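You operate a simulated robot arm through the tools that you are given. There is no shell and no other tool.

You run a simulated robot arm. Do the job below in one go: nothing can be reset, and whatever is moved stays where it is left.

## Task
Plug the white aerial lead in, switch the television on, set its input to aerial and find programme 4.
Fine: use the television's own buttons.

Only the result counts: the job must be done as asked and must still hold three seconds after the hand-in. Knocking over, shifting, dropping, spilling or breaking anything else fails it.

## Robot
A 7-joint arm with a two-finger parallel gripper, fixed in place. Base frame: the origin is at the foot of the arm, x ahead of it, y to its left, z up. Lengths are in mm, angles in degrees, forces in N, time in s.
With the tool pointing down near the work surface it reaches from about 180 to 740 mm from the base axis. Its first joint turns from -166.0 to 166.0 degrees. Payload 1.57 kg.
The TCP is the grasp point between the finger pads, 30 mm short of the fingertips. In the tool frame z runs along the fingers and y along their closing line. The gripper opens to 110 mm. The fingers are 24 mm wide and 12 mm thick; the gripper's body (48 by 112 mm) begins 78 mm behind the TCP.
Orientation is that of the tool frame in the base frame, as [roll, pitch, yaw] about the fixed x, y, z axes, in that order (R = Rz(yaw) Ry(pitch) Rx(roll)). With the fingers straight down and closing along the base's y, the tool's x points along the base's -x, its y along +y and its z along -z.

## Interface
- The arm moves only by the tool send_rows. Its argument "targets" is text: rows parted by semicolons, each of 6 numbers parted by spaces: the shift along the tool's x, y, z in units of 20 mm (1.0 is 20 mm), then the turn, a rotation vector about the tool's x, y, z in units of 5 degrees (1.0 is 5 degrees). In form: x y z rx ry rz; .... A call has 1 to 20 rows; each row shifts and turns the commanded pose from where the row before left it, along the tool's axes as they then stand. "fingers" is the finger opening in mm, from 0 to 110, set as the call begins (left out, the last holds). A call with a number of a shift or a turn outside -1 to 1 is refused whole. A row lasts 0.2 s, in which the tool goes at most 50 mm and 8.6 degrees; a call with a longer step from one row to the next is refused whole, and so is a gripper value outside its range. A pose out of reach is approached as far as the arm can. The call stops where the force on the tool passes 40 N (or 10 N more than at its start, if that is more) or the arm is blocked; 0.2 s more then pass. The fingers move at their own pace (about 45 mm/s each) and stop on an object; they squeeze with about 22 N. The grip force told is the motor's: it shows also when the fingers shut on nothing. Time passes only in rows, and 0.2 s behind the last, so rows that do not move let the fingers close. The reply holds the time, the measured pose of the TCP, the force on the tool along the base axes, the opening and the grip force, in the units named above and with some noise, with the torque about the TCP (base axes, N m) and any sound that the robot's microphone picked up.
- Cameras (640 x 400 px; columns grow to the right, rows downward): "scene" is fixed at [45, -647.7, 1952.7]; the picture's right is [0.96, -0.29, 0.00], its down [-0.17, -0.58, -0.80] and it looks along [0.23, 0.76, -0.60] (base axes); focal length 374 px, centre (320, 200). "wrist" rides on the gripper at [70, 16, -142] in the tool frame; the picture's right is [-0.23, 0.97, 0.00], its down [-0.86, -0.20, -0.48] and it looks along [-0.47, -0.11, 0.88] (tool axes); focal length 222 px, centre (320, 200). There is no depth. A picture from a camera that has moved, and an enlarged one, comes with that camera's place and axes in the base frame and with its lens. The place of the scene camera against the robot may be out by one fixed shift of up to 18 mm in any direction.
- capture(camera): a new picture of that camera. No time passes.
- slide_trunk(by): slides the trunk up (or, below 0, down) by that many mm; the arm rides with it, the base frame stays. It gives what a move gives, with no picture.
- enlarge(camera, box): a new picture of the part [left, top, right, bottom] of that camera's present view, enlarged. No time passes.
- hand_in(): hands the job in; it is judged then, once.

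Nothing tells you positions but the pictures and the camera data. Unless the task says otherwise, let go and move clear before handing in.

The tools are called after "Request:" by a JSON object that holds its "fn" and its "kwargs". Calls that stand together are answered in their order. send_rows: Moves the arm, as the interface text tells. Its arguments: {"type":"object","properties":{"targets":{"type":"string"},"fingers":{"type":"number"}},"required":["targets"]} The other tools are called the same way: slide_trunk (by) slides the trunk up or down; capture (camera) takes a picture; enlarge (camera, box) takes an enlarged picture of a part of a camera's view; hand_in () hands the job in.

At the start:

```text
t: 0.0
position: [327.1, 243.5, 1392.2]
tcp_rot: [180.0, 0.1, -180.0]
wrist_force: [0.8, 0.5, -1.2]
moment: [0.04, 0.0, 0.01]
opening: 110.1
gripper_force: 0.0
trunk travel left (down, up): [-538.0, 52.0]
```

scene: 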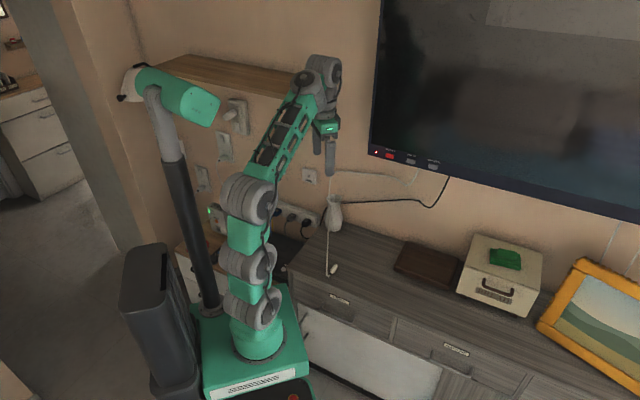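
wrist: 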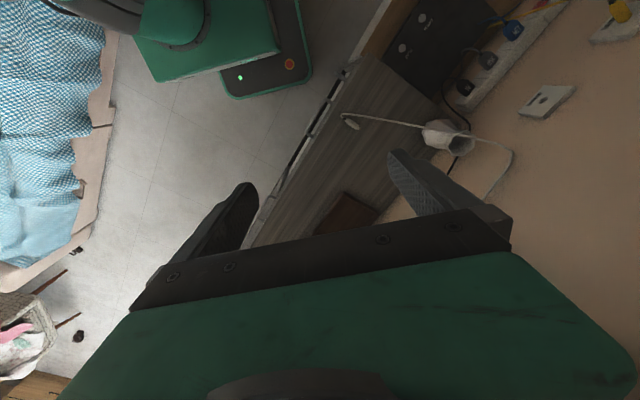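

I see the arm in front of a sideboard, a wall-mounted television with buttons on its lower left edge, a white lead coming out of the wall with its plug hanging over the sideboard edge. I'll look closer at these before moving.

Request:
{"fn": "enlarge", "kwargs": {"camera": "scene", "box": [280, 140, 460, 290]}}

Request:
{"fn": "enlarge", "kwargs": {"camera": "scene", "box": [360, 130, 480, 205]}}

Request:
{"fn": "enlarge", "kwargs": {"camera": "scene", "box": [180, 90, 340, 250]}}

Request:
{"fn": "enlarge", "kwargs": {"camera": "wrist", "box": [320, 60, 600, 235]}}

Request:
{"fn": "enlarge", "kwargs": {"camera": "scene", "box": [360, 0, 640, 220]}}

```text
2.67 times, centred on (370, 215) of scene
camera zoom: at [45.0, -647.7, 1952.7], right [0.96, -0.29, 0.0], down [-0.17, -0.58, -0.8], along [0.23, 0.76, -0.6], focal length 999 px, centre (187, 160)
```

zoom: 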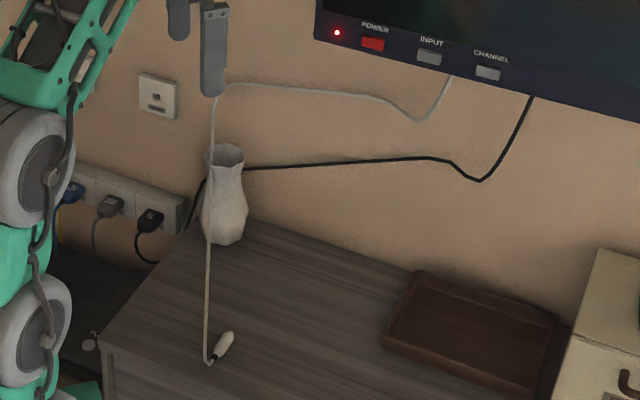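

```text
5.33 times, centred on (420, 168) of scene
camera zoom: at [45.0, -647.7, 1952.7], right [0.96, -0.29, 0.0], down [-0.17, -0.58, -0.8], along [0.23, 0.76, -0.6], focal length 1998 px, centre (-213, 373)
```

zoom: 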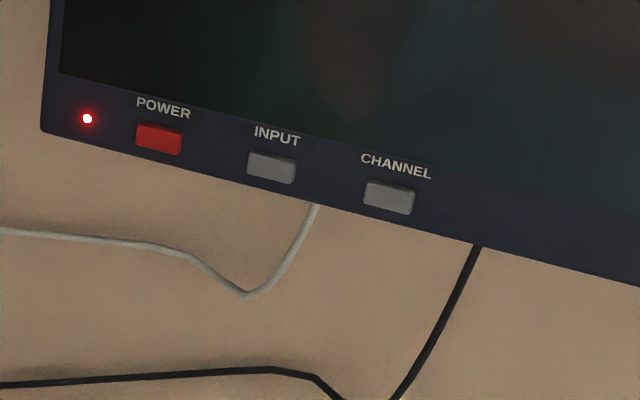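

```text
2.50 times, centred on (260, 170) of scene
camera zoom: at [45.0, -647.7, 1952.7], right [0.96, -0.29, 0.0], down [-0.17, -0.58, -0.8], along [0.23, 0.76, -0.6], focal length 936 px, centre (470, 275)
```

zoom: 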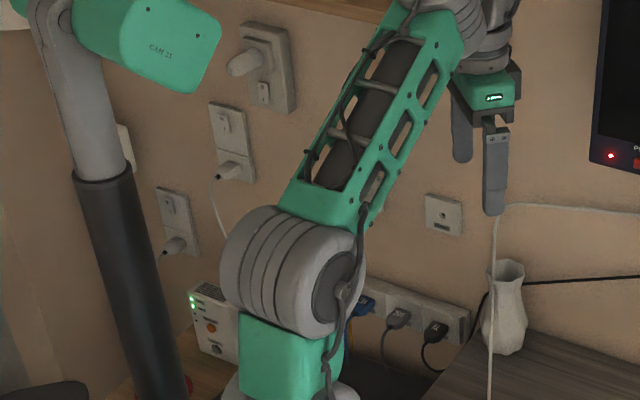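

```text
2.29 times, centred on (460, 148) of wrist
camera zoom: at [258.0, 259.5, 1533.4], right [0.23, 0.97, 0.0], down [0.86, -0.2, 0.48], along [0.47, -0.11, -0.88], focal length 508 px, centre (0, 320)
```

zoom: 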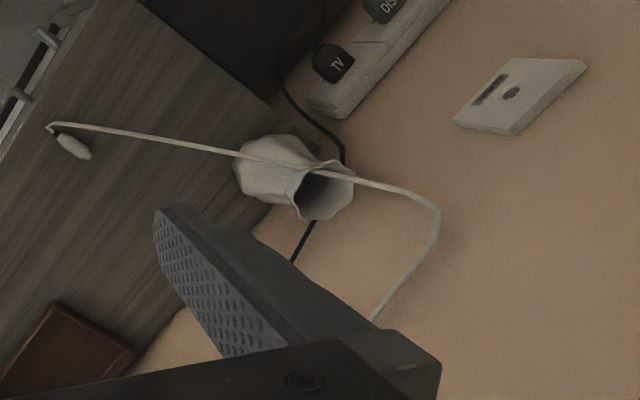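

```text
1.82 times, centred on (500, 110) of scene
camera zoom: at [45.0, -647.7, 1952.7], right [0.96, -0.29, 0.0], down [-0.17, -0.58, -0.8], along [0.23, 0.76, -0.6], focal length 681 px, centre (-7, 364)
```

zoom: 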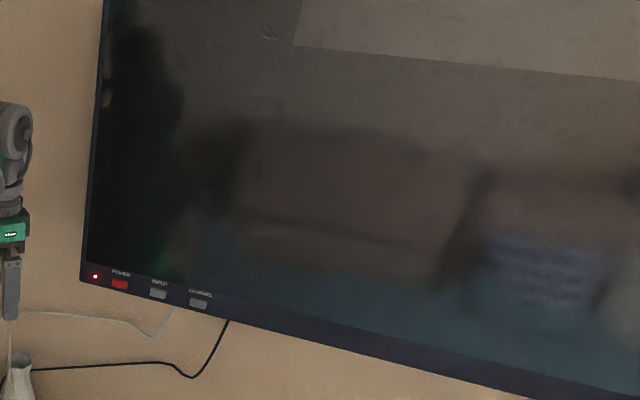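

The wall turns out to run at about 45° to the base axes. I'm putting the loose plug near (399, 326, 817) and the wall socket near (406, 714, 1022). Next I'll enlarge the plug, socket and buttons for detail.

Request:
{"fn": "enlarge", "kwargs": {"camera": "wrist", "box": [335, 105, 375, 135]}}

Request:
{"fn": "enlarge", "kwargs": {"camera": "scene", "box": [325, 255, 350, 285]}}

Request:
{"fn": "enlarge", "kwargs": {"camera": "wrist", "box": [510, 75, 590, 125]}}

Request:
{"fn": "enlarge", "kwargs": {"camera": "scene", "box": [295, 160, 325, 190]}}

Request:
{"fn": "enlarge", "kwargs": {"camera": "scene", "box": [180, 180, 340, 290]}}

```text
13.33 times, centred on (355, 120) of wrist
camera zoom: at [258.0, 259.5, 1533.4], right [0.23, 0.97, 0.0], down [0.86, -0.2, 0.48], along [0.47, -0.11, -0.88], focal length 2962 px, centre (-147, 1267)
```

zoom: 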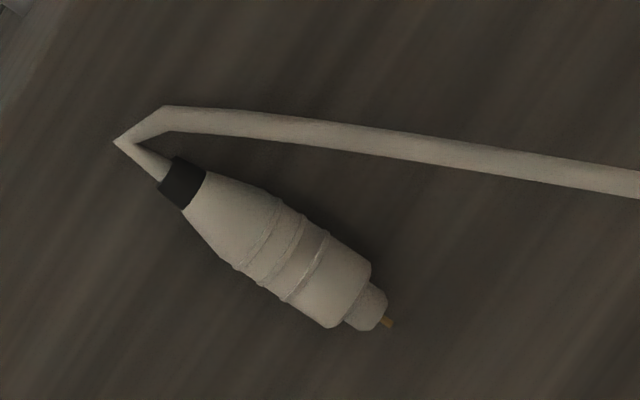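

```text
13.33 times, centred on (338, 270) of scene
camera zoom: at [45.0, -647.7, 1952.7], right [0.96, -0.29, 0.0], down [-0.17, -0.58, -0.8], along [0.23, 0.76, -0.6], focal length 4994 px, centre (87, -733)
```

zoom: 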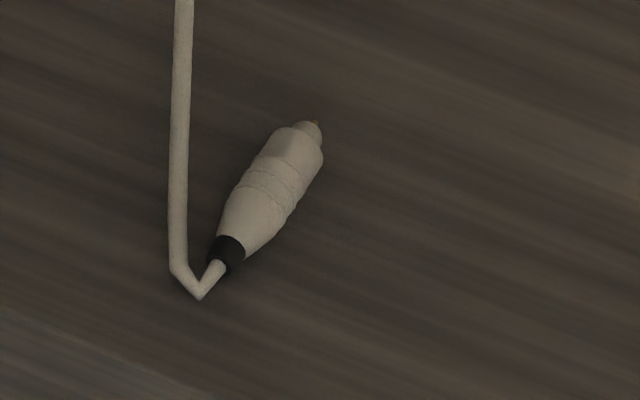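

```text
8.00 times, centred on (550, 100) of wrist
camera zoom: at [258.0, 259.5, 1533.4], right [0.23, 0.97, 0.0], down [0.86, -0.2, 0.48], along [0.47, -0.11, -0.88], focal length 1777 px, centre (-1520, 1000)
```

zoom: 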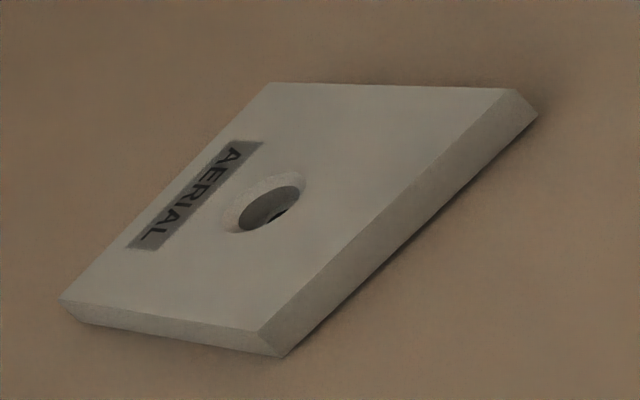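

```text
13.33 times, centred on (310, 175) of scene
camera zoom: at [45.0, -647.7, 1952.7], right [0.96, -0.29, 0.0], down [-0.17, -0.58, -0.8], along [0.23, 0.76, -0.6], focal length 4994 px, centre (453, 533)
```

zoom: 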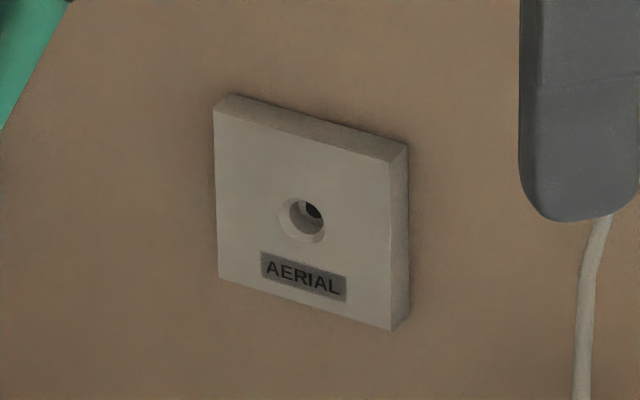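

```text
3.64 times, centred on (260, 235) of scene
camera zoom: at [45.0, -647.7, 1952.7], right [0.96, -0.29, 0.0], down [-0.17, -0.58, -0.8], along [0.23, 0.76, -0.6], focal length 1362 px, centre (538, 73)
```

zoom: 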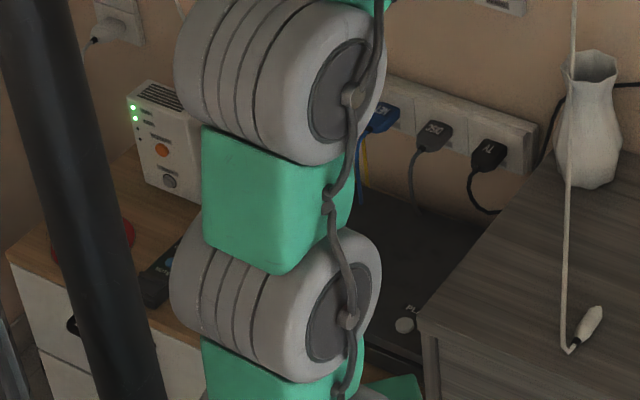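

The plug lies on the sideboard already pointing square at the wall (azimuth about 45°), and the AERIAL plate is on the wall to the left of the vase. I'll turn the hand 45° and tilt it up in free air so the wrist camera can see the TV buttons and the socket.

Request:
{"fn": "send_rows", "kwargs": {"targets": "0 0 0 0 0 -1; 0 0 0 0 0 -1; 0 0 0 0 0 -1; 0 0 0 0 0 -1; 0 0 0 0 0 -1; 0 0 0 0 0 -1; 0 0 0 0 0 -1; 0 0 0 0 0 -1; 0 0 0 0 0 -1; 0 0 0 0 -1 0; 0 0 0 0 -1 0; 0 0 0 0 -1 0; 0 0 0 0 -1 0; 0 0 0 0 -1 0; 0 0 0 0 -1 0; 0 0 0 0 -1 0; 0 0 0 0 -1 0; 0 0 0 0 -1 0", "fingers": 40}}

```text
t: 1.6
position: [328.6, 244.5, 1390.5]
tcp_rot: [180.0, 0.4, -146.6]
wrist_force: [4.4, 4.7, -8.2]
moment: [-0.37, 0.16, -0.13]
opening: 39.9
gripper_force: 0.1
trunk travel left (down, up): [-538.0, 52.0]
stopped in row 8: the force on the tool passed its limit at 70 N (the readings are from after the stop); the commanded pose is now the measured one
```

The turn stopped after about 33° on a 70 N force spike, which I didn't expect in what looked like free air. I'll look before moving again.

Request:
{"fn": "capture", "kwargs": {"camera": "scene"}}

Request:
{"fn": "capture", "kwargs": {"camera": "wrist"}}

Request:
{"fn": "enlarge", "kwargs": {"camera": "scene", "box": [270, 40, 390, 200]}}

```text
taken
```

scene: 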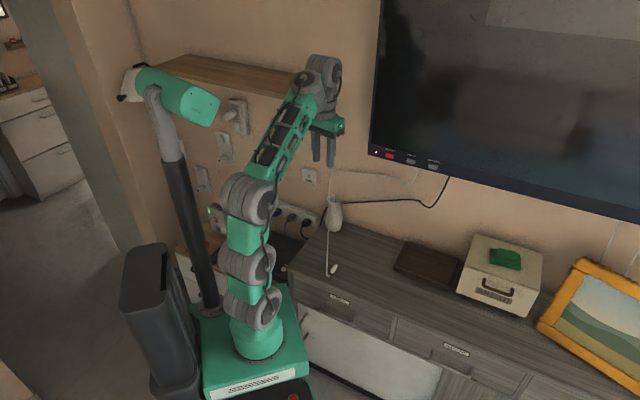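

```text
taken
camera wrist: at [261.3, 219.0, 1532.9], right [-0.35, 0.94, 0.0], down [0.82, 0.3, 0.48], along [0.45, 0.17, -0.88], focal length 222 px, centre (320, 200)
```

wrist: 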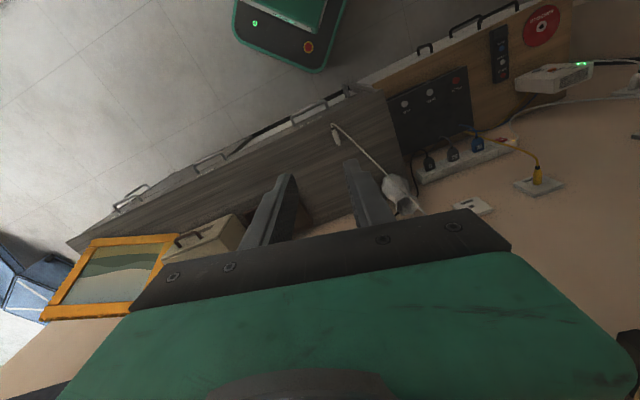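

```text
2.50 times, centred on (330, 120) of scene
camera zoom: at [45.0, -647.7, 1952.7], right [0.96, -0.29, 0.0], down [-0.17, -0.58, -0.8], along [0.23, 0.76, -0.6], focal length 936 px, centre (295, 400)
```

zoom: 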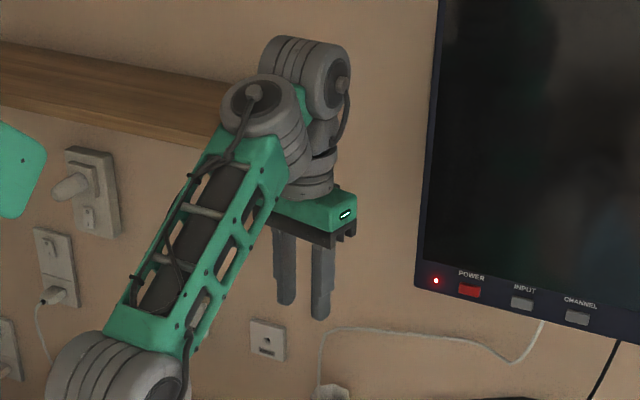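

The gripper body looks close to the forearm because the arm is folded tightly here, so I think it touched itself. I'll move outward and down to open the arm up before turning any further.

Request:
{"fn": "send_rows", "kwargs": {"targets": "-0.5 0 0.5 0 0 0; -0.7 0 0.7 0 0 0; -1 0 1 0 0 0; -1 0 1 0 0 0; -1 0 1 0 0 0; -1 0 1 0 0 0"}}

```text
t: 3.0
position: [417.1, 301.1, 1287.9]
tcp_rot: [179.8, 0.3, -146.6]
wrist_force: [1.4, -0.1, 0.2]
moment: [0.02, 0.01, -0.02]
opening: 39.9
gripper_force: 0.1
trunk travel left (down, up): [-538.0, 52.0]
```

That cleared the contact. Now I'll finish the yaw gently and then tilt the hand towards the wall.

Request:
{"fn": "send_rows", "kwargs": {"targets": "0 0 0 0 0 -0.6; 0 0 0 0 0 -0.6; 0 0 0 0 0 -0.6; 0 0 0 0 0 -0.52; 0 0 0 0 -0.7 0; 0 0 0 0 -0.7 0; 0 0 0 0 -0.7 0; 0 0 0 0 -0.7 0; 0 0 0 0 -0.8 0; 0 0 0 0 -0.8 0; 0 0 0 0 -0.8 0; 0 0 0 0 -0.8 0"}}

Request:
{"fn": "capture", "kwargs": {"camera": "wrist"}}

Request:
{"fn": "capture", "kwargs": {"camera": "scene"}}

```text
t: 5.6
position: [414.5, 302.6, 1289.9]
tcp_rot: [-180.0, 30.3, -135.0]
wrist_force: [-0.3, 0.0, 0.1]
moment: [0.03, 0.0, 0.01]
opening: 40.3
gripper_force: 0.0
trunk travel left (down, up): [-538.0, 52.0]
```

```text
taken
camera wrist: at [310.7, 220.5, 1376.0], right [-0.55, 0.83, 0.11], down [0.49, 0.21, 0.84], along [0.67, 0.52, -0.52], focal length 222 px, centre (320, 200)
```

wrist: 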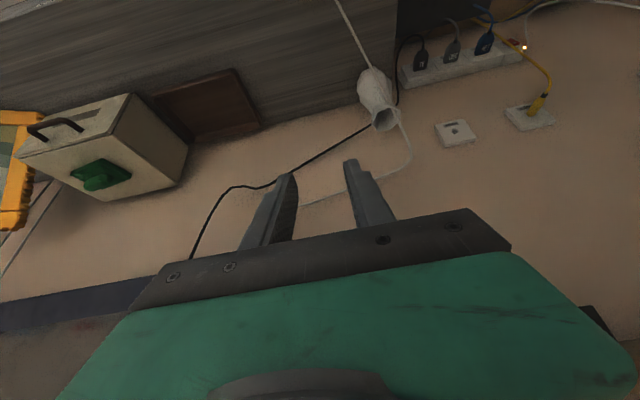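

```text
taken
```

scene: 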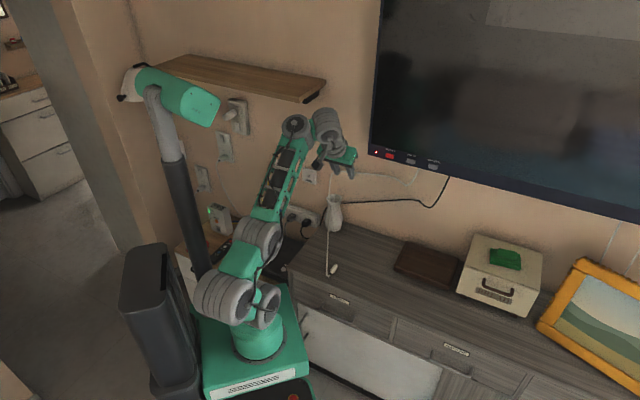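

The hand now faces the wall, with the AERIAL plate, vase and power strip all in the wrist view. I'll enlarge to measure the plate, the lead and the neighbours.

Request:
{"fn": "enlarge", "kwargs": {"camera": "wrist", "box": [425, 110, 485, 155]}}

Request:
{"fn": "enlarge", "kwargs": {"camera": "wrist", "box": [300, 60, 460, 200]}}

Request:
{"fn": "enlarge", "kwargs": {"camera": "scene", "box": [230, 90, 390, 210]}}

```text
8.89 times, centred on (455, 132) of wrist
camera zoom: at [310.7, 220.5, 1376.0], right [-0.55, 0.83, 0.11], down [0.49, 0.21, 0.84], along [0.67, 0.52, -0.52], focal length 1974 px, centre (-880, 800)
```

zoom: 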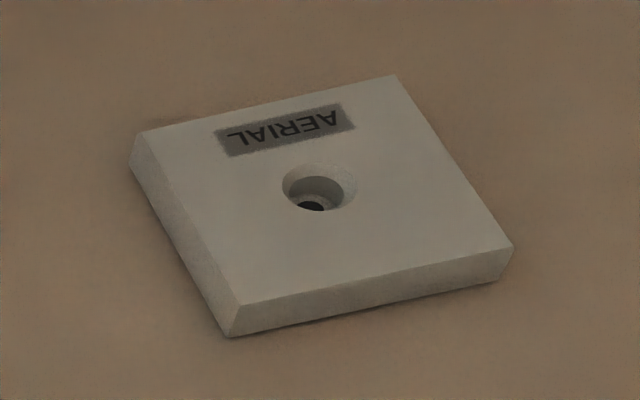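

```text
2.86 times, centred on (380, 130) of wrist
camera zoom: at [310.7, 220.5, 1376.0], right [-0.55, 0.83, 0.11], down [0.49, 0.21, 0.84], along [0.67, 0.52, -0.52], focal length 635 px, centre (149, 400)
```

zoom: 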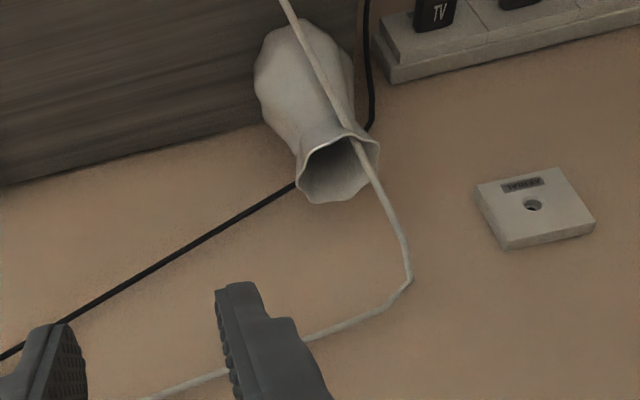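

```text
3.33 times, centred on (310, 150) of scene
camera zoom: at [45.0, -647.7, 1952.7], right [0.96, -0.29, 0.0], down [-0.17, -0.58, -0.8], along [0.23, 0.76, -0.6], focal length 1248 px, centre (353, 367)
```

zoom: 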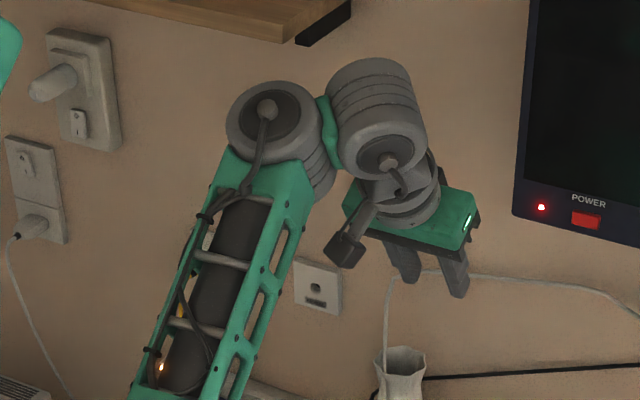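

The ray geometry from here is too shallow to range the socket well, and the wooden shelf sits above that area. I'll lower the trunk, then shift left to look at the plate from close range.

Request:
{"fn": "slide_trunk", "kwargs": {"by": -220}}

Request:
{"fn": "capture", "kwargs": {"camera": "scene"}}

Request:
{"fn": "capture", "kwargs": {"camera": "wrist"}}

```text
t: 7.9
position: [414.6, 300.9, 1069.6]
tcp_rot: [-179.9, 30.2, -135.1]
wrist_force: [-0.5, 0.4, -0.6]
moment: [0.0, 0.02, -0.02]
opening: 40.1
gripper_force: 0.2
trunk travel left (down, up): [-318.0, 272.0]
```

```text
taken
```

scene: 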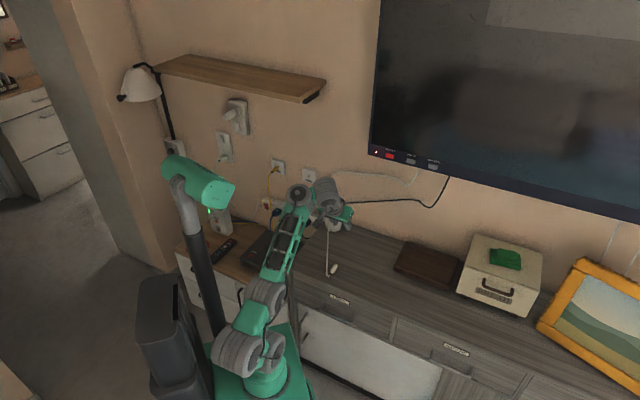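

```text
taken
camera wrist: at [310.9, 220.7, 1156.1], right [-0.55, 0.83, 0.11], down [0.49, 0.21, 0.84], along [0.67, 0.52, -0.52], focal length 222 px, centre (320, 200)
```

wrist: 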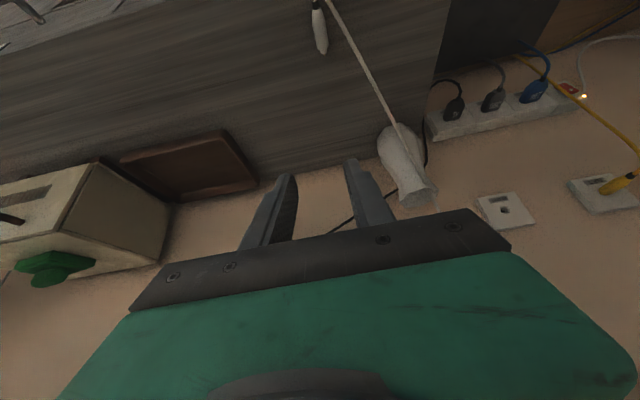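

Lowering the trunk gives a clean 220 mm baseline. I'll measure the plate hole and the plug from here.

Request:
{"fn": "enlarge", "kwargs": {"camera": "wrist", "box": [475, 185, 545, 235]}}

Request:
{"fn": "enlarge", "kwargs": {"camera": "wrist", "box": [300, 0, 350, 60]}}

Request:
{"fn": "enlarge", "kwargs": {"camera": "wrist", "box": [320, 100, 460, 220]}}

Request:
{"fn": "enlarge", "kwargs": {"camera": "scene", "box": [240, 140, 380, 290]}}

```text
8.00 times, centred on (510, 210) of wrist
camera zoom: at [310.9, 220.7, 1156.1], right [-0.55, 0.83, 0.11], down [0.49, 0.21, 0.84], along [0.67, 0.52, -0.52], focal length 1777 px, centre (-1200, 120)
```

zoom: 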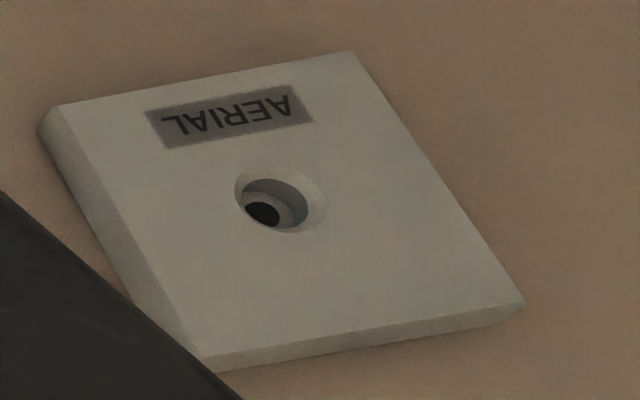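

```text
6.67 times, centred on (325, 30) of wrist
camera zoom: at [310.9, 220.7, 1156.1], right [-0.55, 0.83, 0.11], down [0.49, 0.21, 0.84], along [0.67, 0.52, -0.52], focal length 1481 px, centre (287, 1333)
```

zoom: 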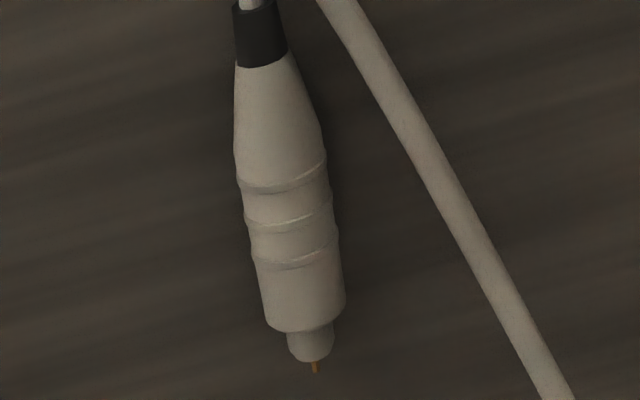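

```text
3.33 times, centred on (390, 160) of wrist
camera zoom: at [310.9, 220.7, 1156.1], right [-0.55, 0.83, 0.11], down [0.49, 0.21, 0.84], along [0.67, 0.52, -0.52], focal length 740 px, centre (87, 333)
```

zoom: 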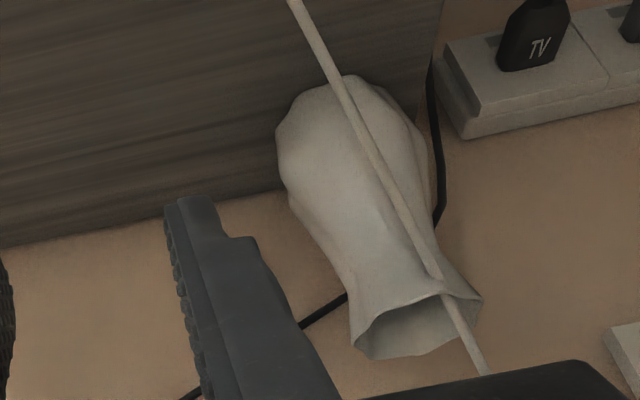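

```text
2.67 times, centred on (310, 215) of scene
camera zoom: at [45.0, -647.7, 1952.7], right [0.96, -0.29, 0.0], down [-0.17, -0.58, -0.8], along [0.23, 0.76, -0.6], focal length 999 px, centre (347, 160)
```

zoom: 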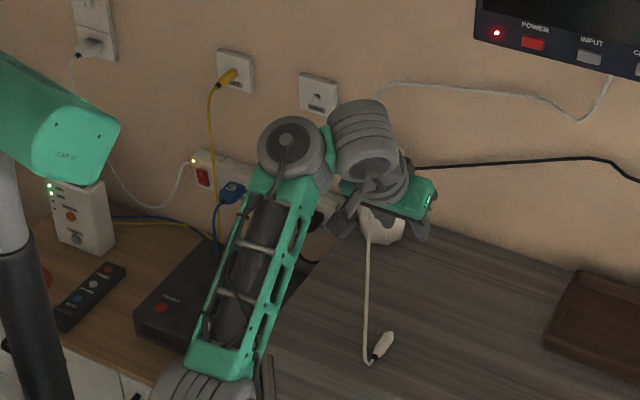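

The socket hole triangulates to about (411, 735, 991) and the plug to about (404, 332, 801). I'll shift left in the open space in front of the sideboard to check reach and see the socket close up.

Request:
{"fn": "send_rows", "kwargs": {"targets": "0 1 0 0 0 0; 0 1 0 0 0 0; 0 1 0 0 0 0; 0 1 0 0 0 0; 0 1 0 0 0 0; 0 1 0 0 0 0; 0 1 0 0 0 0; 0 1 0 0 0 0"}}

Request:
{"fn": "capture", "kwargs": {"camera": "scene"}}

```text
t: 9.7
position: [301.2, 414.4, 1068.2]
tcp_rot: [-179.9, 30.2, -135.0]
wrist_force: [0.2, 0.6, -0.1]
moment: [0.02, 0.02, 0.01]
opening: 39.8
gripper_force: 0.2
trunk travel left (down, up): [-318.0, 272.0]
```

```text
taken
```

scene: 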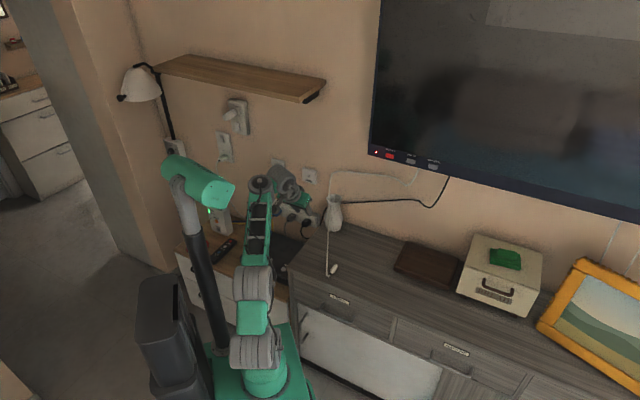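

The arm followed cleanly and is clear of its mast. I'll carry on left to the socket's line and outward a little.

Request:
{"fn": "send_rows", "kwargs": {"targets": "-0.43 1 0.25 0 0 0; -0.43 1 0.25 0 0 0; -0.43 1 0.25 0 0 0; -0.43 1 0.25 0 0 0; -0.43 1 0.25 0 0 0; -0.43 1 0.25 0 0 0; -0.43 1 0.25 0 0 0; -0.43 0.5 0.25 0 0 0"}}

Request:
{"fn": "capture", "kwargs": {"camera": "scene"}}

Request:
{"fn": "capture", "kwargs": {"camera": "wrist"}}

```text
t: 11.5
position: [252.4, 578.7, 1068.3]
tcp_rot: [-179.9, 30.3, -135.0]
wrist_force: [-0.2, -0.1, -0.1]
moment: [0.0, 0.01, 0.01]
opening: 40.0
gripper_force: 0.2
trunk travel left (down, up): [-318.0, 272.0]
```

```text
taken
```

scene: 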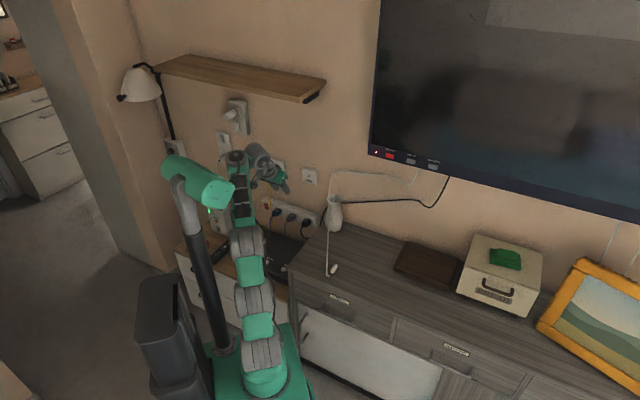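

```text
taken
camera wrist: at [147.9, 496.4, 1155.4], right [-0.55, 0.83, 0.11], down [0.49, 0.21, 0.84], along [0.67, 0.52, -0.52], focal length 222 px, centre (320, 200)
```

wrist: 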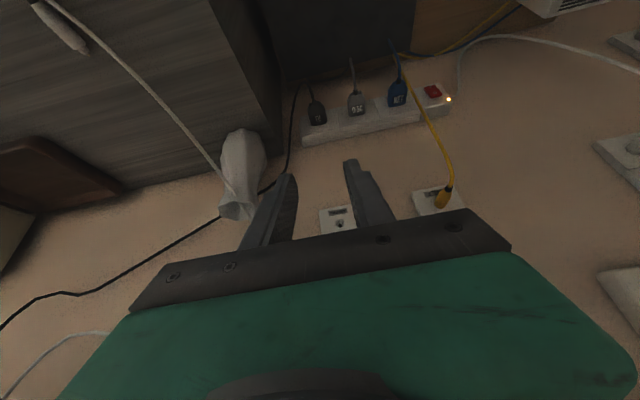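

The socket is directly ahead, between the fingers in the wrist view. I'll enlarge it for a second fix.

Request:
{"fn": "enlarge", "kwargs": {"camera": "wrist", "box": [310, 200, 370, 240]}}

Request:
{"fn": "enlarge", "kwargs": {"camera": "wrist", "box": [400, 70, 480, 220]}}

Request:
{"fn": "enlarge", "kwargs": {"camera": "scene", "box": [160, 120, 330, 290]}}

```text
10.00 times, centred on (340, 220) of wrist
camera zoom: at [147.9, 496.4, 1155.4], right [-0.55, 0.83, 0.11], down [0.49, 0.21, 0.84], along [0.67, 0.52, -0.52], focal length 2221 px, centre (120, 0)
```

zoom: 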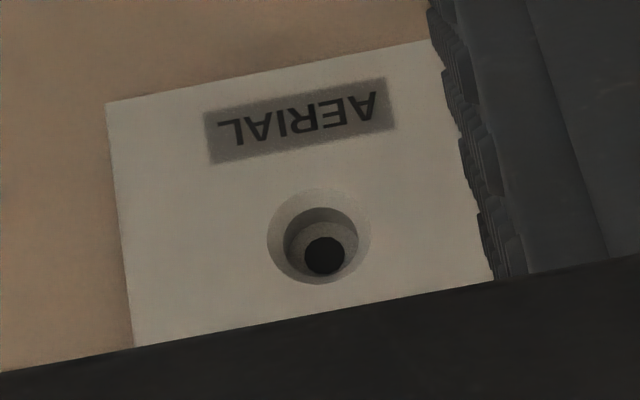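

```text
2.67 times, centred on (440, 145) of wrist
camera zoom: at [147.9, 496.4, 1155.4], right [-0.55, 0.83, 0.11], down [0.49, 0.21, 0.84], along [0.67, 0.52, -0.52], focal length 592 px, centre (0, 347)
```

zoom: 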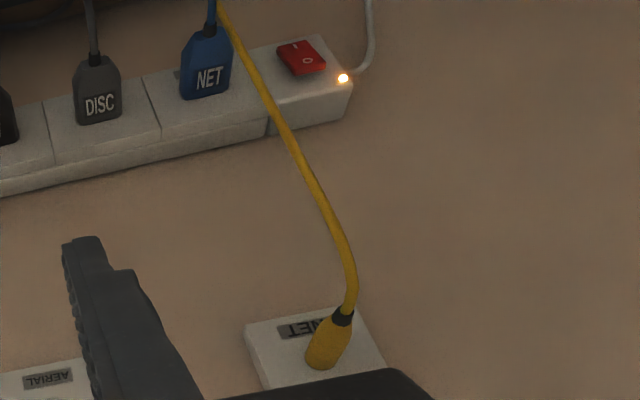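

```text
2.35 times, centred on (245, 205) of scene
camera zoom: at [45.0, -647.7, 1952.7], right [0.96, -0.29, 0.0], down [-0.17, -0.58, -0.8], along [0.23, 0.76, -0.6], focal length 881 px, centre (496, 188)
```

zoom: 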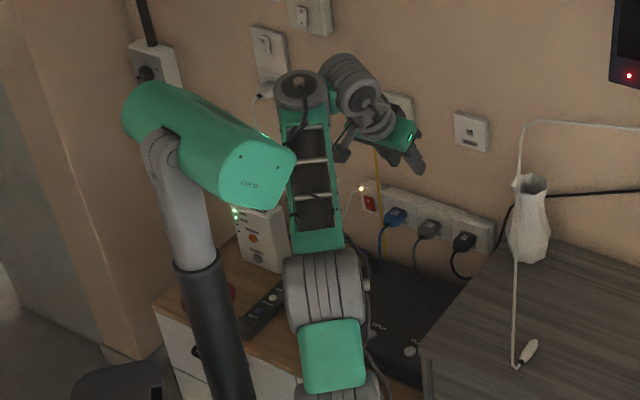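

Two independent fixes agree on the hole at (411, 736, 991), wall normal at 45°. I'll try the near-insertion pose with empty fingers, stopping short of the wall, to prove reach before I grip the plug.

Request:
{"fn": "send_rows", "kwargs": {"targets": "-0.526 0 0.61 0 0 0; -0.526 0 0.61 0 0 0; -0.526 0 0.61 0 0 0; -0.526 0 0.61 0 0 0; -0.526 0 0.61 0 0 0; -0.526 0 0.61 0 0 0; -0.526 0 0.61 0 0 0; -0.526 0 0.61 0 0 0; -0.526 0 0.61 0 0 0; -0.526 0 0.61 0 0 0"}}

Request:
{"fn": "capture", "kwargs": {"camera": "scene"}}

Request:
{"fn": "capture", "kwargs": {"camera": "wrist"}}

```text
t: 13.7
position: [320.9, 656.0, 981.6]
tcp_rot: [-180.0, 30.2, -135.1]
wrist_force: [0.8, 1.1, 0.9]
moment: [0.03, -0.04, -0.03]
opening: 39.8
gripper_force: 0.1
out of reach, approached as far as the arm can: row 2, 3, 4, 5, 6, 8, 9, 10
trunk travel left (down, up): [-318.0, 272.0]
```

```text
taken
```

scene: 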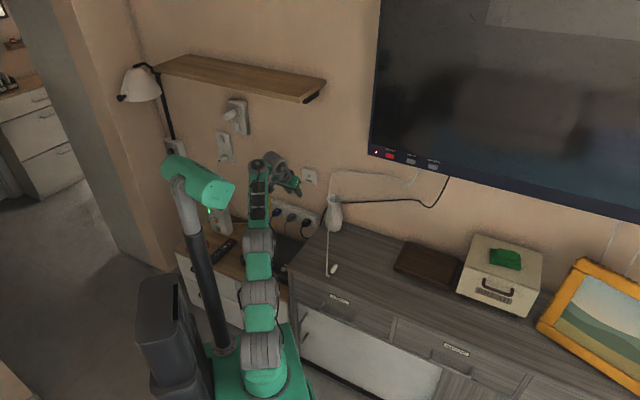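

```text
taken
camera wrist: at [216.7, 574.4, 1069.1], right [-0.55, 0.83, 0.11], down [0.49, 0.21, 0.84], along [0.67, 0.52, -0.52], focal length 222 px, centre (320, 200)
```

wrist: 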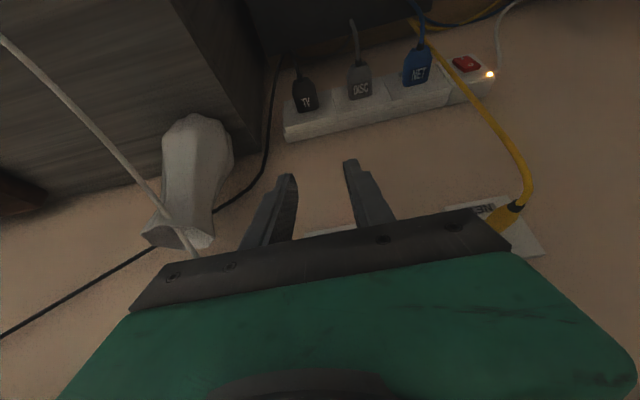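

The arm runs out of reach at this low trunk height with a 30° tilt, so I need a higher trunk and more tilt. I'll back off, raise the trunk and tilt to 45°, then test again.

Request:
{"fn": "send_rows", "kwargs": {"targets": "0.81 0 -0.47 0 0 0; 0.81 0 -0.47 0 0 0; 0.81 0 -0.47 0 0 0; 0.81 0 -0.47 0 0 0; 0.81 0 -0.47 0 0 0; 0.81 0 -0.47 0 0 0; 0.81 0 -0.47 0 0 0; 0.81 0 -0.47 0 0 0"}}

Request:
{"fn": "slide_trunk", "kwargs": {"by": 200}}

```text
t: 15.5
position: [214.6, 548.7, 982.4]
tcp_rot: [-179.8, 30.2, -135.0]
wrist_force: [-0.9, -0.3, -1.4]
moment: [0.03, -0.01, 0.02]
opening: 40.0
gripper_force: 0.0
trunk travel left (down, up): [-318.0, 272.0]
```

```text
t: 17.7
position: [214.0, 549.2, 1182.5]
tcp_rot: [-179.9, 30.1, -135.0]
wrist_force: [-0.1, 0.0, 0.6]
moment: [0.01, 0.01, 0.0]
opening: 39.9
gripper_force: 0.1
trunk travel left (down, up): [-518.0, 72.0]
```

Request:
{"fn": "send_rows", "kwargs": {"targets": "0.5 0 0.866 0 0 0; 0.5 0 0.866 0 0 0; 0.5 0 0.866 0 0 0; 0.5 0 0.866 0 0 0; 0.5 0 0.866 0 0 0; 0.5 0 0.866 0 0 0; 0 0 0 0 -0.75 0; 0 0 0 0 -0.75 0; 0 0 0 0 -0.75 0; 0 0 0 0 -0.75 0"}}

Request:
{"fn": "capture", "kwargs": {"camera": "scene"}}

Request:
{"fn": "capture", "kwargs": {"camera": "wrist"}}

```text
t: 19.9
position: [214.1, 548.4, 1063.1]
tcp_rot: [-179.9, 45.4, -134.9]
wrist_force: [0.1, -0.5, 0.2]
moment: [0.01, -0.05, 0.01]
opening: 40.1
gripper_force: 0.0
trunk travel left (down, up): [-518.0, 72.0]
```

```text
taken
```

scene: 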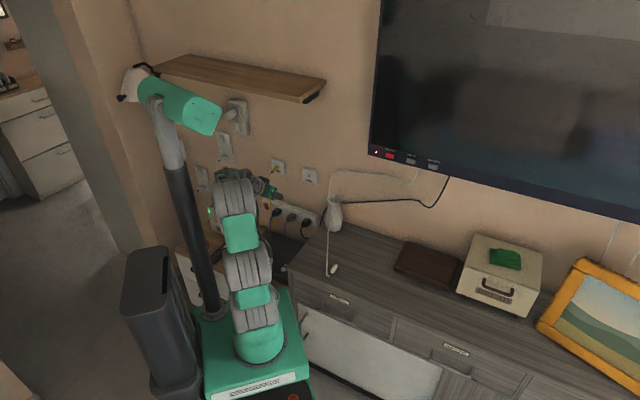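

```text
taken
camera wrist: at [97.7, 454.4, 1112.9], right [-0.57, 0.8, 0.16], down [0.33, 0.04, 0.94], along [0.75, 0.6, -0.29], focal length 222 px, centre (320, 200)
```

wrist: 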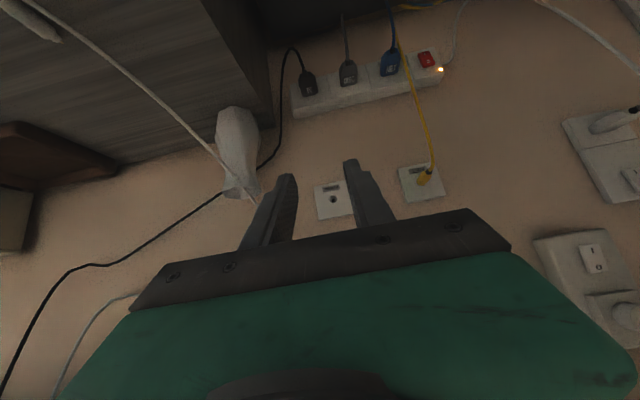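

Still clear all round. I'll test the outward reach again at this height and tilt, stopping about 20 mm short of the plate.

Request:
{"fn": "send_rows", "kwargs": {"targets": "-0.569 -0.029 0.845 0 0 0; -0.569 -0.029 0.845 0 0 0; -0.569 -0.029 0.845 0 0 0; -0.569 -0.029 0.845 0 0 0; -0.569 -0.029 0.845 0 0 0; -0.569 -0.029 0.845 0 0 0; -0.569 -0.029 0.845 0 0 0; -0.569 -0.029 0.845 0 0 0; -0.569 -0.029 0.845 0 0 0; -0.569 -0.029 0.845 0 0 0; -0.569 -0.029 0.845 0 0 0"}}

Request:
{"fn": "capture", "kwargs": {"camera": "scene"}}

Request:
{"fn": "capture", "kwargs": {"camera": "wrist"}}

```text
t: 22.3
position: [375.3, 700.0, 1020.4]
tcp_rot: [180.0, 45.4, -135.0]
wrist_force: [0.4, -0.2, -0.1]
moment: [0.03, 0.0, -0.02]
opening: 39.8
gripper_force: 0.1
trunk travel left (down, up): [-518.0, 72.0]
```

```text
taken
```

scene: 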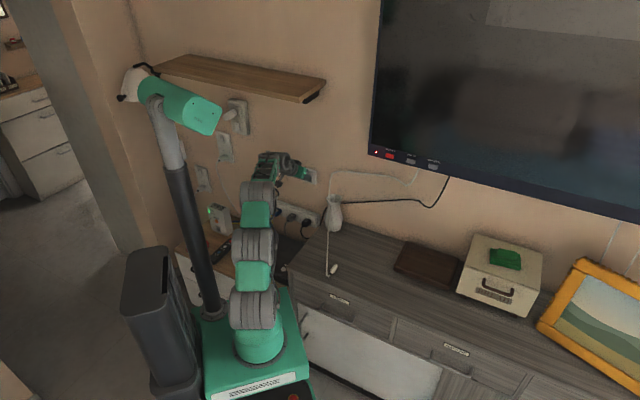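

```text
taken
camera wrist: at [258.6, 605.6, 1070.8], right [-0.58, 0.8, 0.16], down [0.33, 0.04, 0.94], along [0.75, 0.6, -0.29], focal length 222 px, centre (320, 200)
```

wrist: 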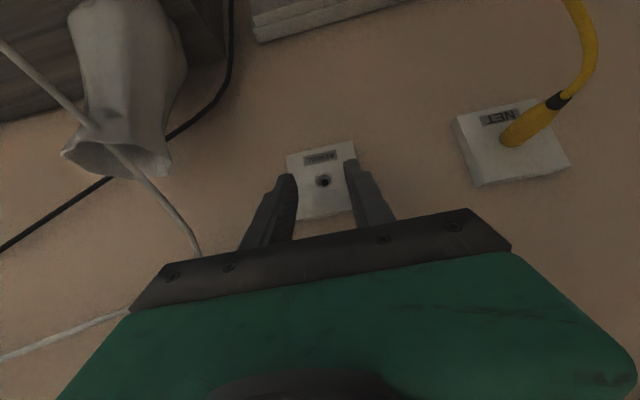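

That pose is reachable. I'll confirm the last 13 mm too, keeping the fingertips off the plate, and enlarge the socket from here.

Request:
{"fn": "send_rows", "kwargs": {"targets": "-0.23 0 0.23 0 0 0; -0.23 0 0.23 0 0 0"}}

Request:
{"fn": "enlarge", "kwargs": {"camera": "wrist", "box": [280, 130, 370, 230]}}

Request:
{"fn": "enlarge", "kwargs": {"camera": "scene", "box": [230, 130, 350, 230]}}

```text
t: 22.9
position: [384.2, 709.3, 1021.0]
tcp_rot: [-179.8, 45.2, -135.1]
wrist_force: [0.6, -1.1, -0.5]
moment: [0.0, 0.0, -0.02]
opening: 40.1
gripper_force: 0.1
trunk travel left (down, up): [-518.0, 72.0]
```

```text
4.00 times, centred on (325, 180) of wrist
camera zoom: at [267.6, 614.8, 1070.7], right [-0.57, 0.8, 0.16], down [0.33, 0.04, 0.94], along [0.75, 0.6, -0.29], focal length 888 px, centre (300, 280)
```

zoom: 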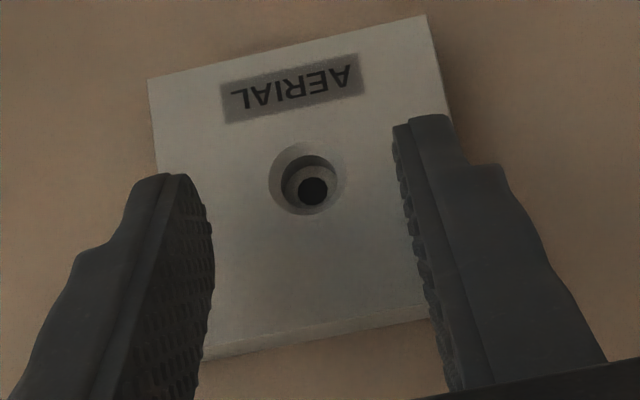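

```text
4.00 times, centred on (290, 180) of scene
camera zoom: at [45.0, -647.7, 1952.7], right [0.96, -0.29, 0.0], down [-0.17, -0.58, -0.8], along [0.23, 0.76, -0.6], focal length 1498 px, centre (440, 280)
```

zoom: 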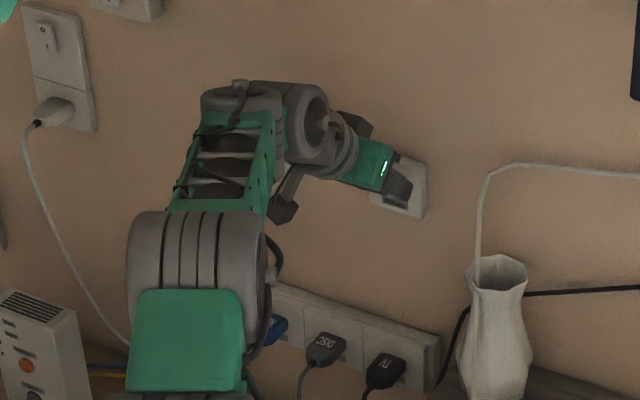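

The insertion pose is proven, and the hole fix holds to within a millimetre from close range too. Now I'll back off from the wall and go over to the plug.

Request:
{"fn": "send_rows", "kwargs": {"targets": "0.707 0 -0.707 0 0 0; 0.707 0 -0.707 0 0 0; 0.707 0 -0.707 0 0 0; 0.707 0 -0.707 0 0 0; 0.707 0 -0.707 0 0 0; 0.707 0 -0.707 0 0 0; 0.707 0 -0.707 0 0 0; 0.707 0 -0.707 0 0 0; 0.707 0 -0.707 0 0 0; 0.707 0 -0.707 0 0 0; 0.707 0 -0.707 0 0 0; 0.707 0 -0.707 0 0 0; 0.4 -1 -0.4 0 0 0; 0.4 -1 -0.4 0 0 0; 0 -1 0 0 0 0; 0 -1 0 0 0 0; 0 -1 0 0 0 0; 0 -1 0 0 0 0; 0 -1 0 0 0 0; 0 -1 0 0 0 0"}}

Request:
{"fn": "send_rows", "kwargs": {"targets": "0 -1 0 0 0 0; 0 -1 0 0 0 0; 0 -1 0 0 0 0; 0 -1 0 0 0 0; 0 -1 0 0 0 0; 0 -1 0 0 0 0"}}

Request:
{"fn": "capture", "kwargs": {"camera": "scene"}}

Request:
{"fn": "capture", "kwargs": {"camera": "wrist"}}

```text
t: 27.1
position: [311.8, 411.3, 1020.1]
tcp_rot: [-179.9, 45.2, -135.0]
wrist_force: [0.1, 0.6, 0.7]
moment: [0.03, -0.02, 0.03]
opening: 40.2
gripper_force: 0.2
trunk travel left (down, up): [-518.0, 72.0]
```

```text
t: 28.5
position: [398.0, 325.7, 1020.5]
tcp_rot: [-180.0, 45.2, -135.0]
wrist_force: [0.3, 0.2, 0.3]
moment: [0.03, 0.01, 0.0]
opening: 40.2
gripper_force: 0.0
trunk travel left (down, up): [-518.0, 72.0]
```

```text
taken
```

scene: 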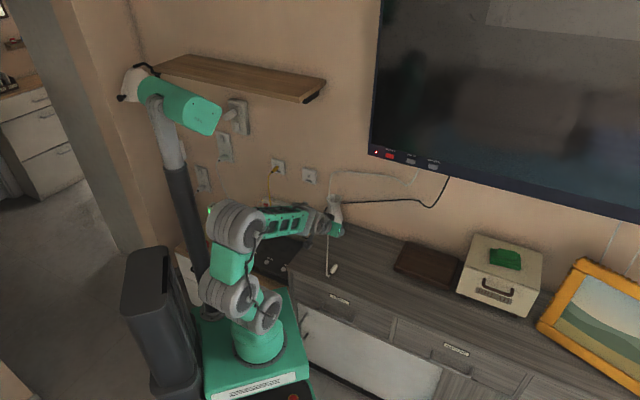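

```text
taken
camera wrist: at [280.5, 231.5, 1070.9], right [-0.57, 0.8, 0.16], down [0.33, 0.04, 0.94], along [0.75, 0.6, -0.29], focal length 222 px, centre (320, 200)
```

wrist: 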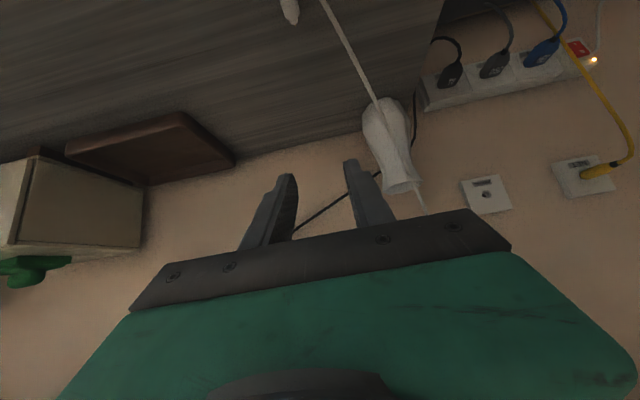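

I'm above the plug with nothing close by. I'll descend part-way and measure the plug and table height again from nearer.

Request:
{"fn": "send_rows", "kwargs": {"targets": "0.707 0 0.707 0 0 0; 0.707 0 0.707 0 0 0; 0.707 0 0.707 0 0 0; 0.707 0 0.707 0 0 0; 0.707 0 0.707 0 0 0", "fingers": 44}}

Request:
{"fn": "capture", "kwargs": {"camera": "wrist"}}

Request:
{"fn": "enlarge", "kwargs": {"camera": "scene", "box": [190, 190, 390, 330]}}

```text
t: 29.7
position: [397.5, 326.6, 920.6]
tcp_rot: [-179.9, 45.3, -135.0]
wrist_force: [0.7, -0.7, -0.1]
moment: [0.0, 0.01, 0.0]
opening: 44.1
gripper_force: 0.0
trunk travel left (down, up): [-518.0, 72.0]
```

```text
taken
camera wrist: at [280.5, 232.0, 970.9], right [-0.58, 0.8, 0.16], down [0.33, 0.04, 0.94], along [0.75, 0.6, -0.29], focal length 222 px, centre (320, 200)
```

wrist: 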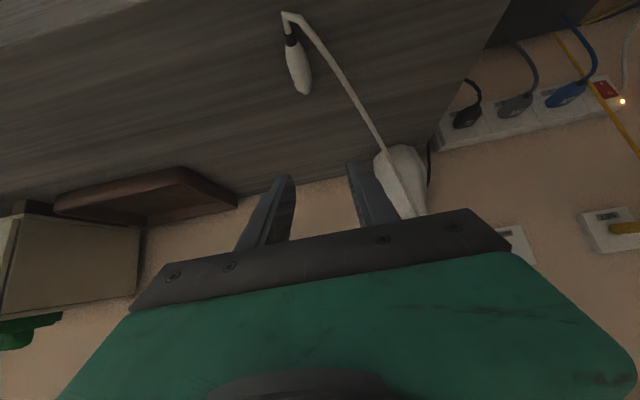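

```text
2.86 times, centred on (290, 260) of scene
camera zoom: at [45.0, -647.7, 1952.7], right [0.96, -0.29, 0.0], down [-0.17, -0.58, -0.8], along [0.23, 0.76, -0.6], focal length 1070 px, centre (406, 29)
```

zoom: 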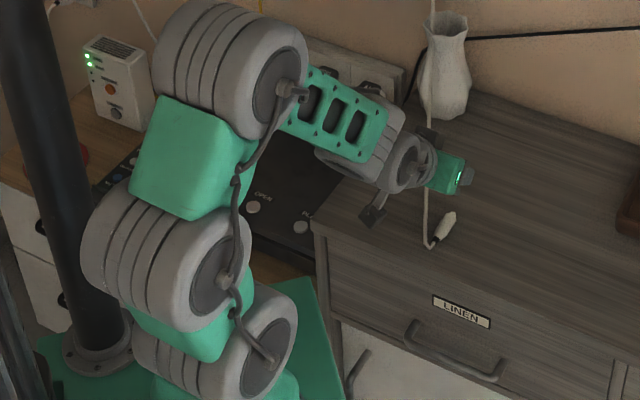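

Request:
{"fn": "enlarge", "kwargs": {"camera": "wrist", "box": [270, 0, 350, 110]}}

Request:
{"fn": "enlarge", "kwargs": {"camera": "wrist", "box": [220, 0, 440, 240]}}

```text
3.64 times, centred on (310, 55) of wrist
camera zoom: at [280.5, 232.0, 970.9], right [-0.58, 0.8, 0.16], down [0.33, 0.04, 0.94], along [0.75, 0.6, -0.29], focal length 808 px, centre (356, 727)
```

zoom: 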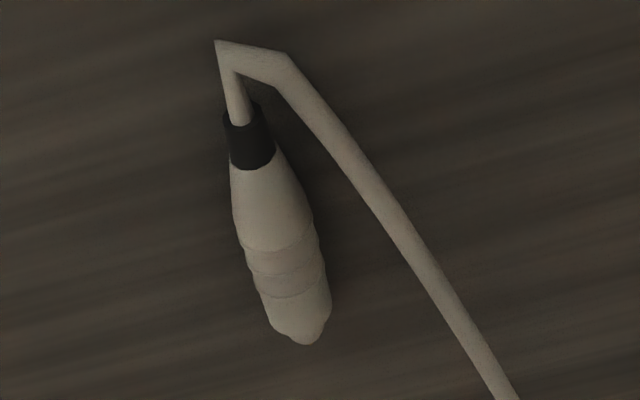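

```text
1.67 times, centred on (330, 120) of wrist
camera zoom: at [280.5, 232.0, 970.9], right [-0.58, 0.8, 0.16], down [0.33, 0.04, 0.94], along [0.75, 0.6, -0.29], focal length 370 px, centre (303, 333)
```

zoom: 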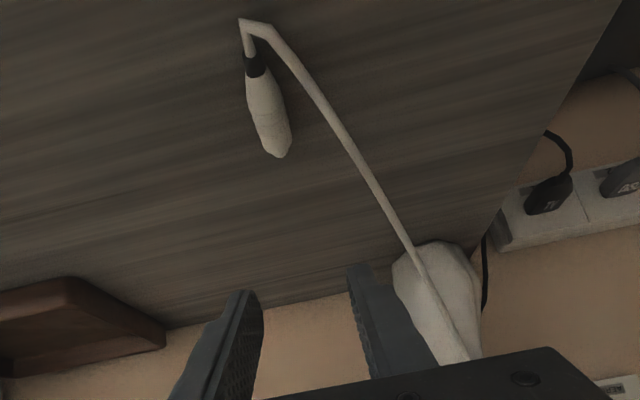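

The plug axis comes out at z about 801, lateral line matched to within a millimetre, so the sideboard top is near 791. I'll descend to just above the plug with the fingers straddling it and check.

Request:
{"fn": "send_rows", "kwargs": {"targets": "0.7065 -0.011 0.541 0 0 0; 0.7065 -0.011 0.541 0 0 0; 0.7065 -0.011 0.541 0 0 0; 0.7065 -0.011 0.541 0 0 0"}}

Request:
{"fn": "capture", "kwargs": {"camera": "wrist"}}

Request:
{"fn": "enlarge", "kwargs": {"camera": "wrist", "box": [250, 90, 410, 230]}}

Request:
{"fn": "enlarge", "kwargs": {"camera": "scene", "box": [290, 230, 370, 290]}}

```text
t: 30.7
position: [390.8, 319.1, 850.6]
tcp_rot: [-179.9, 45.1, -135.1]
wrist_force: [-0.5, 0.1, 0.0]
moment: [-0.04, -0.04, 0.0]
opening: 44.2
gripper_force: 0.1
trunk travel left (down, up): [-518.0, 72.0]
```

```text
taken
camera wrist: at [274.0, 224.5, 900.2], right [-0.58, 0.8, 0.16], down [0.33, 0.04, 0.94], along [0.75, 0.6, -0.29], focal length 222 px, centre (320, 200)
```

wrist: 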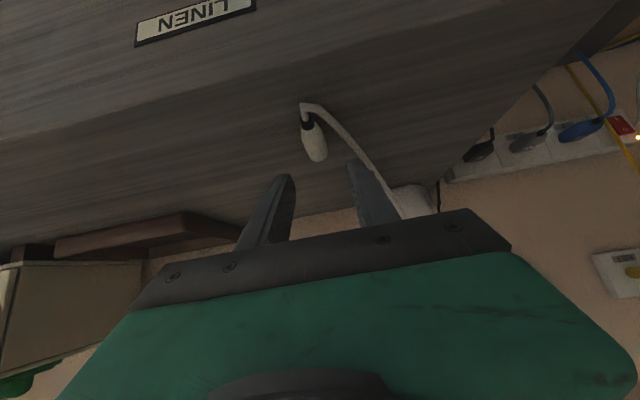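

```text
2.86 times, centred on (330, 160) of wrist
camera zoom: at [274.0, 224.5, 900.2], right [-0.58, 0.8, 0.16], down [0.33, 0.04, 0.94], along [0.75, 0.6, -0.29], focal length 635 px, centre (291, 314)
```

zoom: 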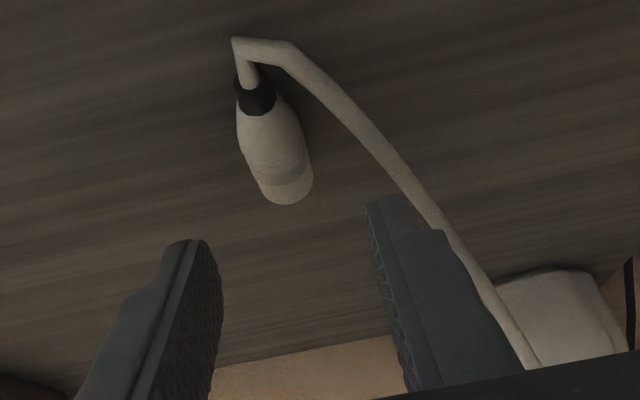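

```text
6.67 times, centred on (330, 260) of scene
camera zoom: at [45.0, -647.7, 1952.7], right [0.96, -0.29, 0.0], down [-0.17, -0.58, -0.8], along [0.23, 0.76, -0.6], focal length 2497 px, centre (253, -200)
```

zoom: 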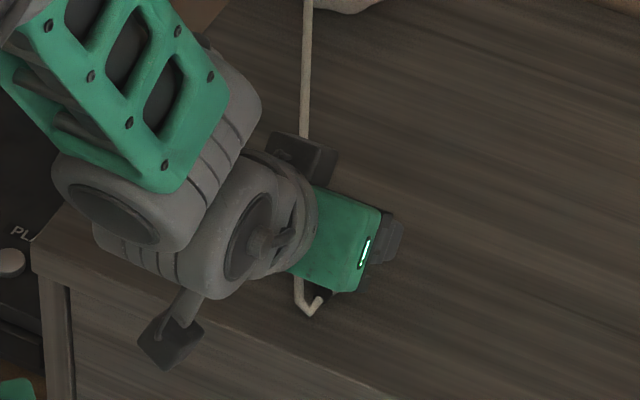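

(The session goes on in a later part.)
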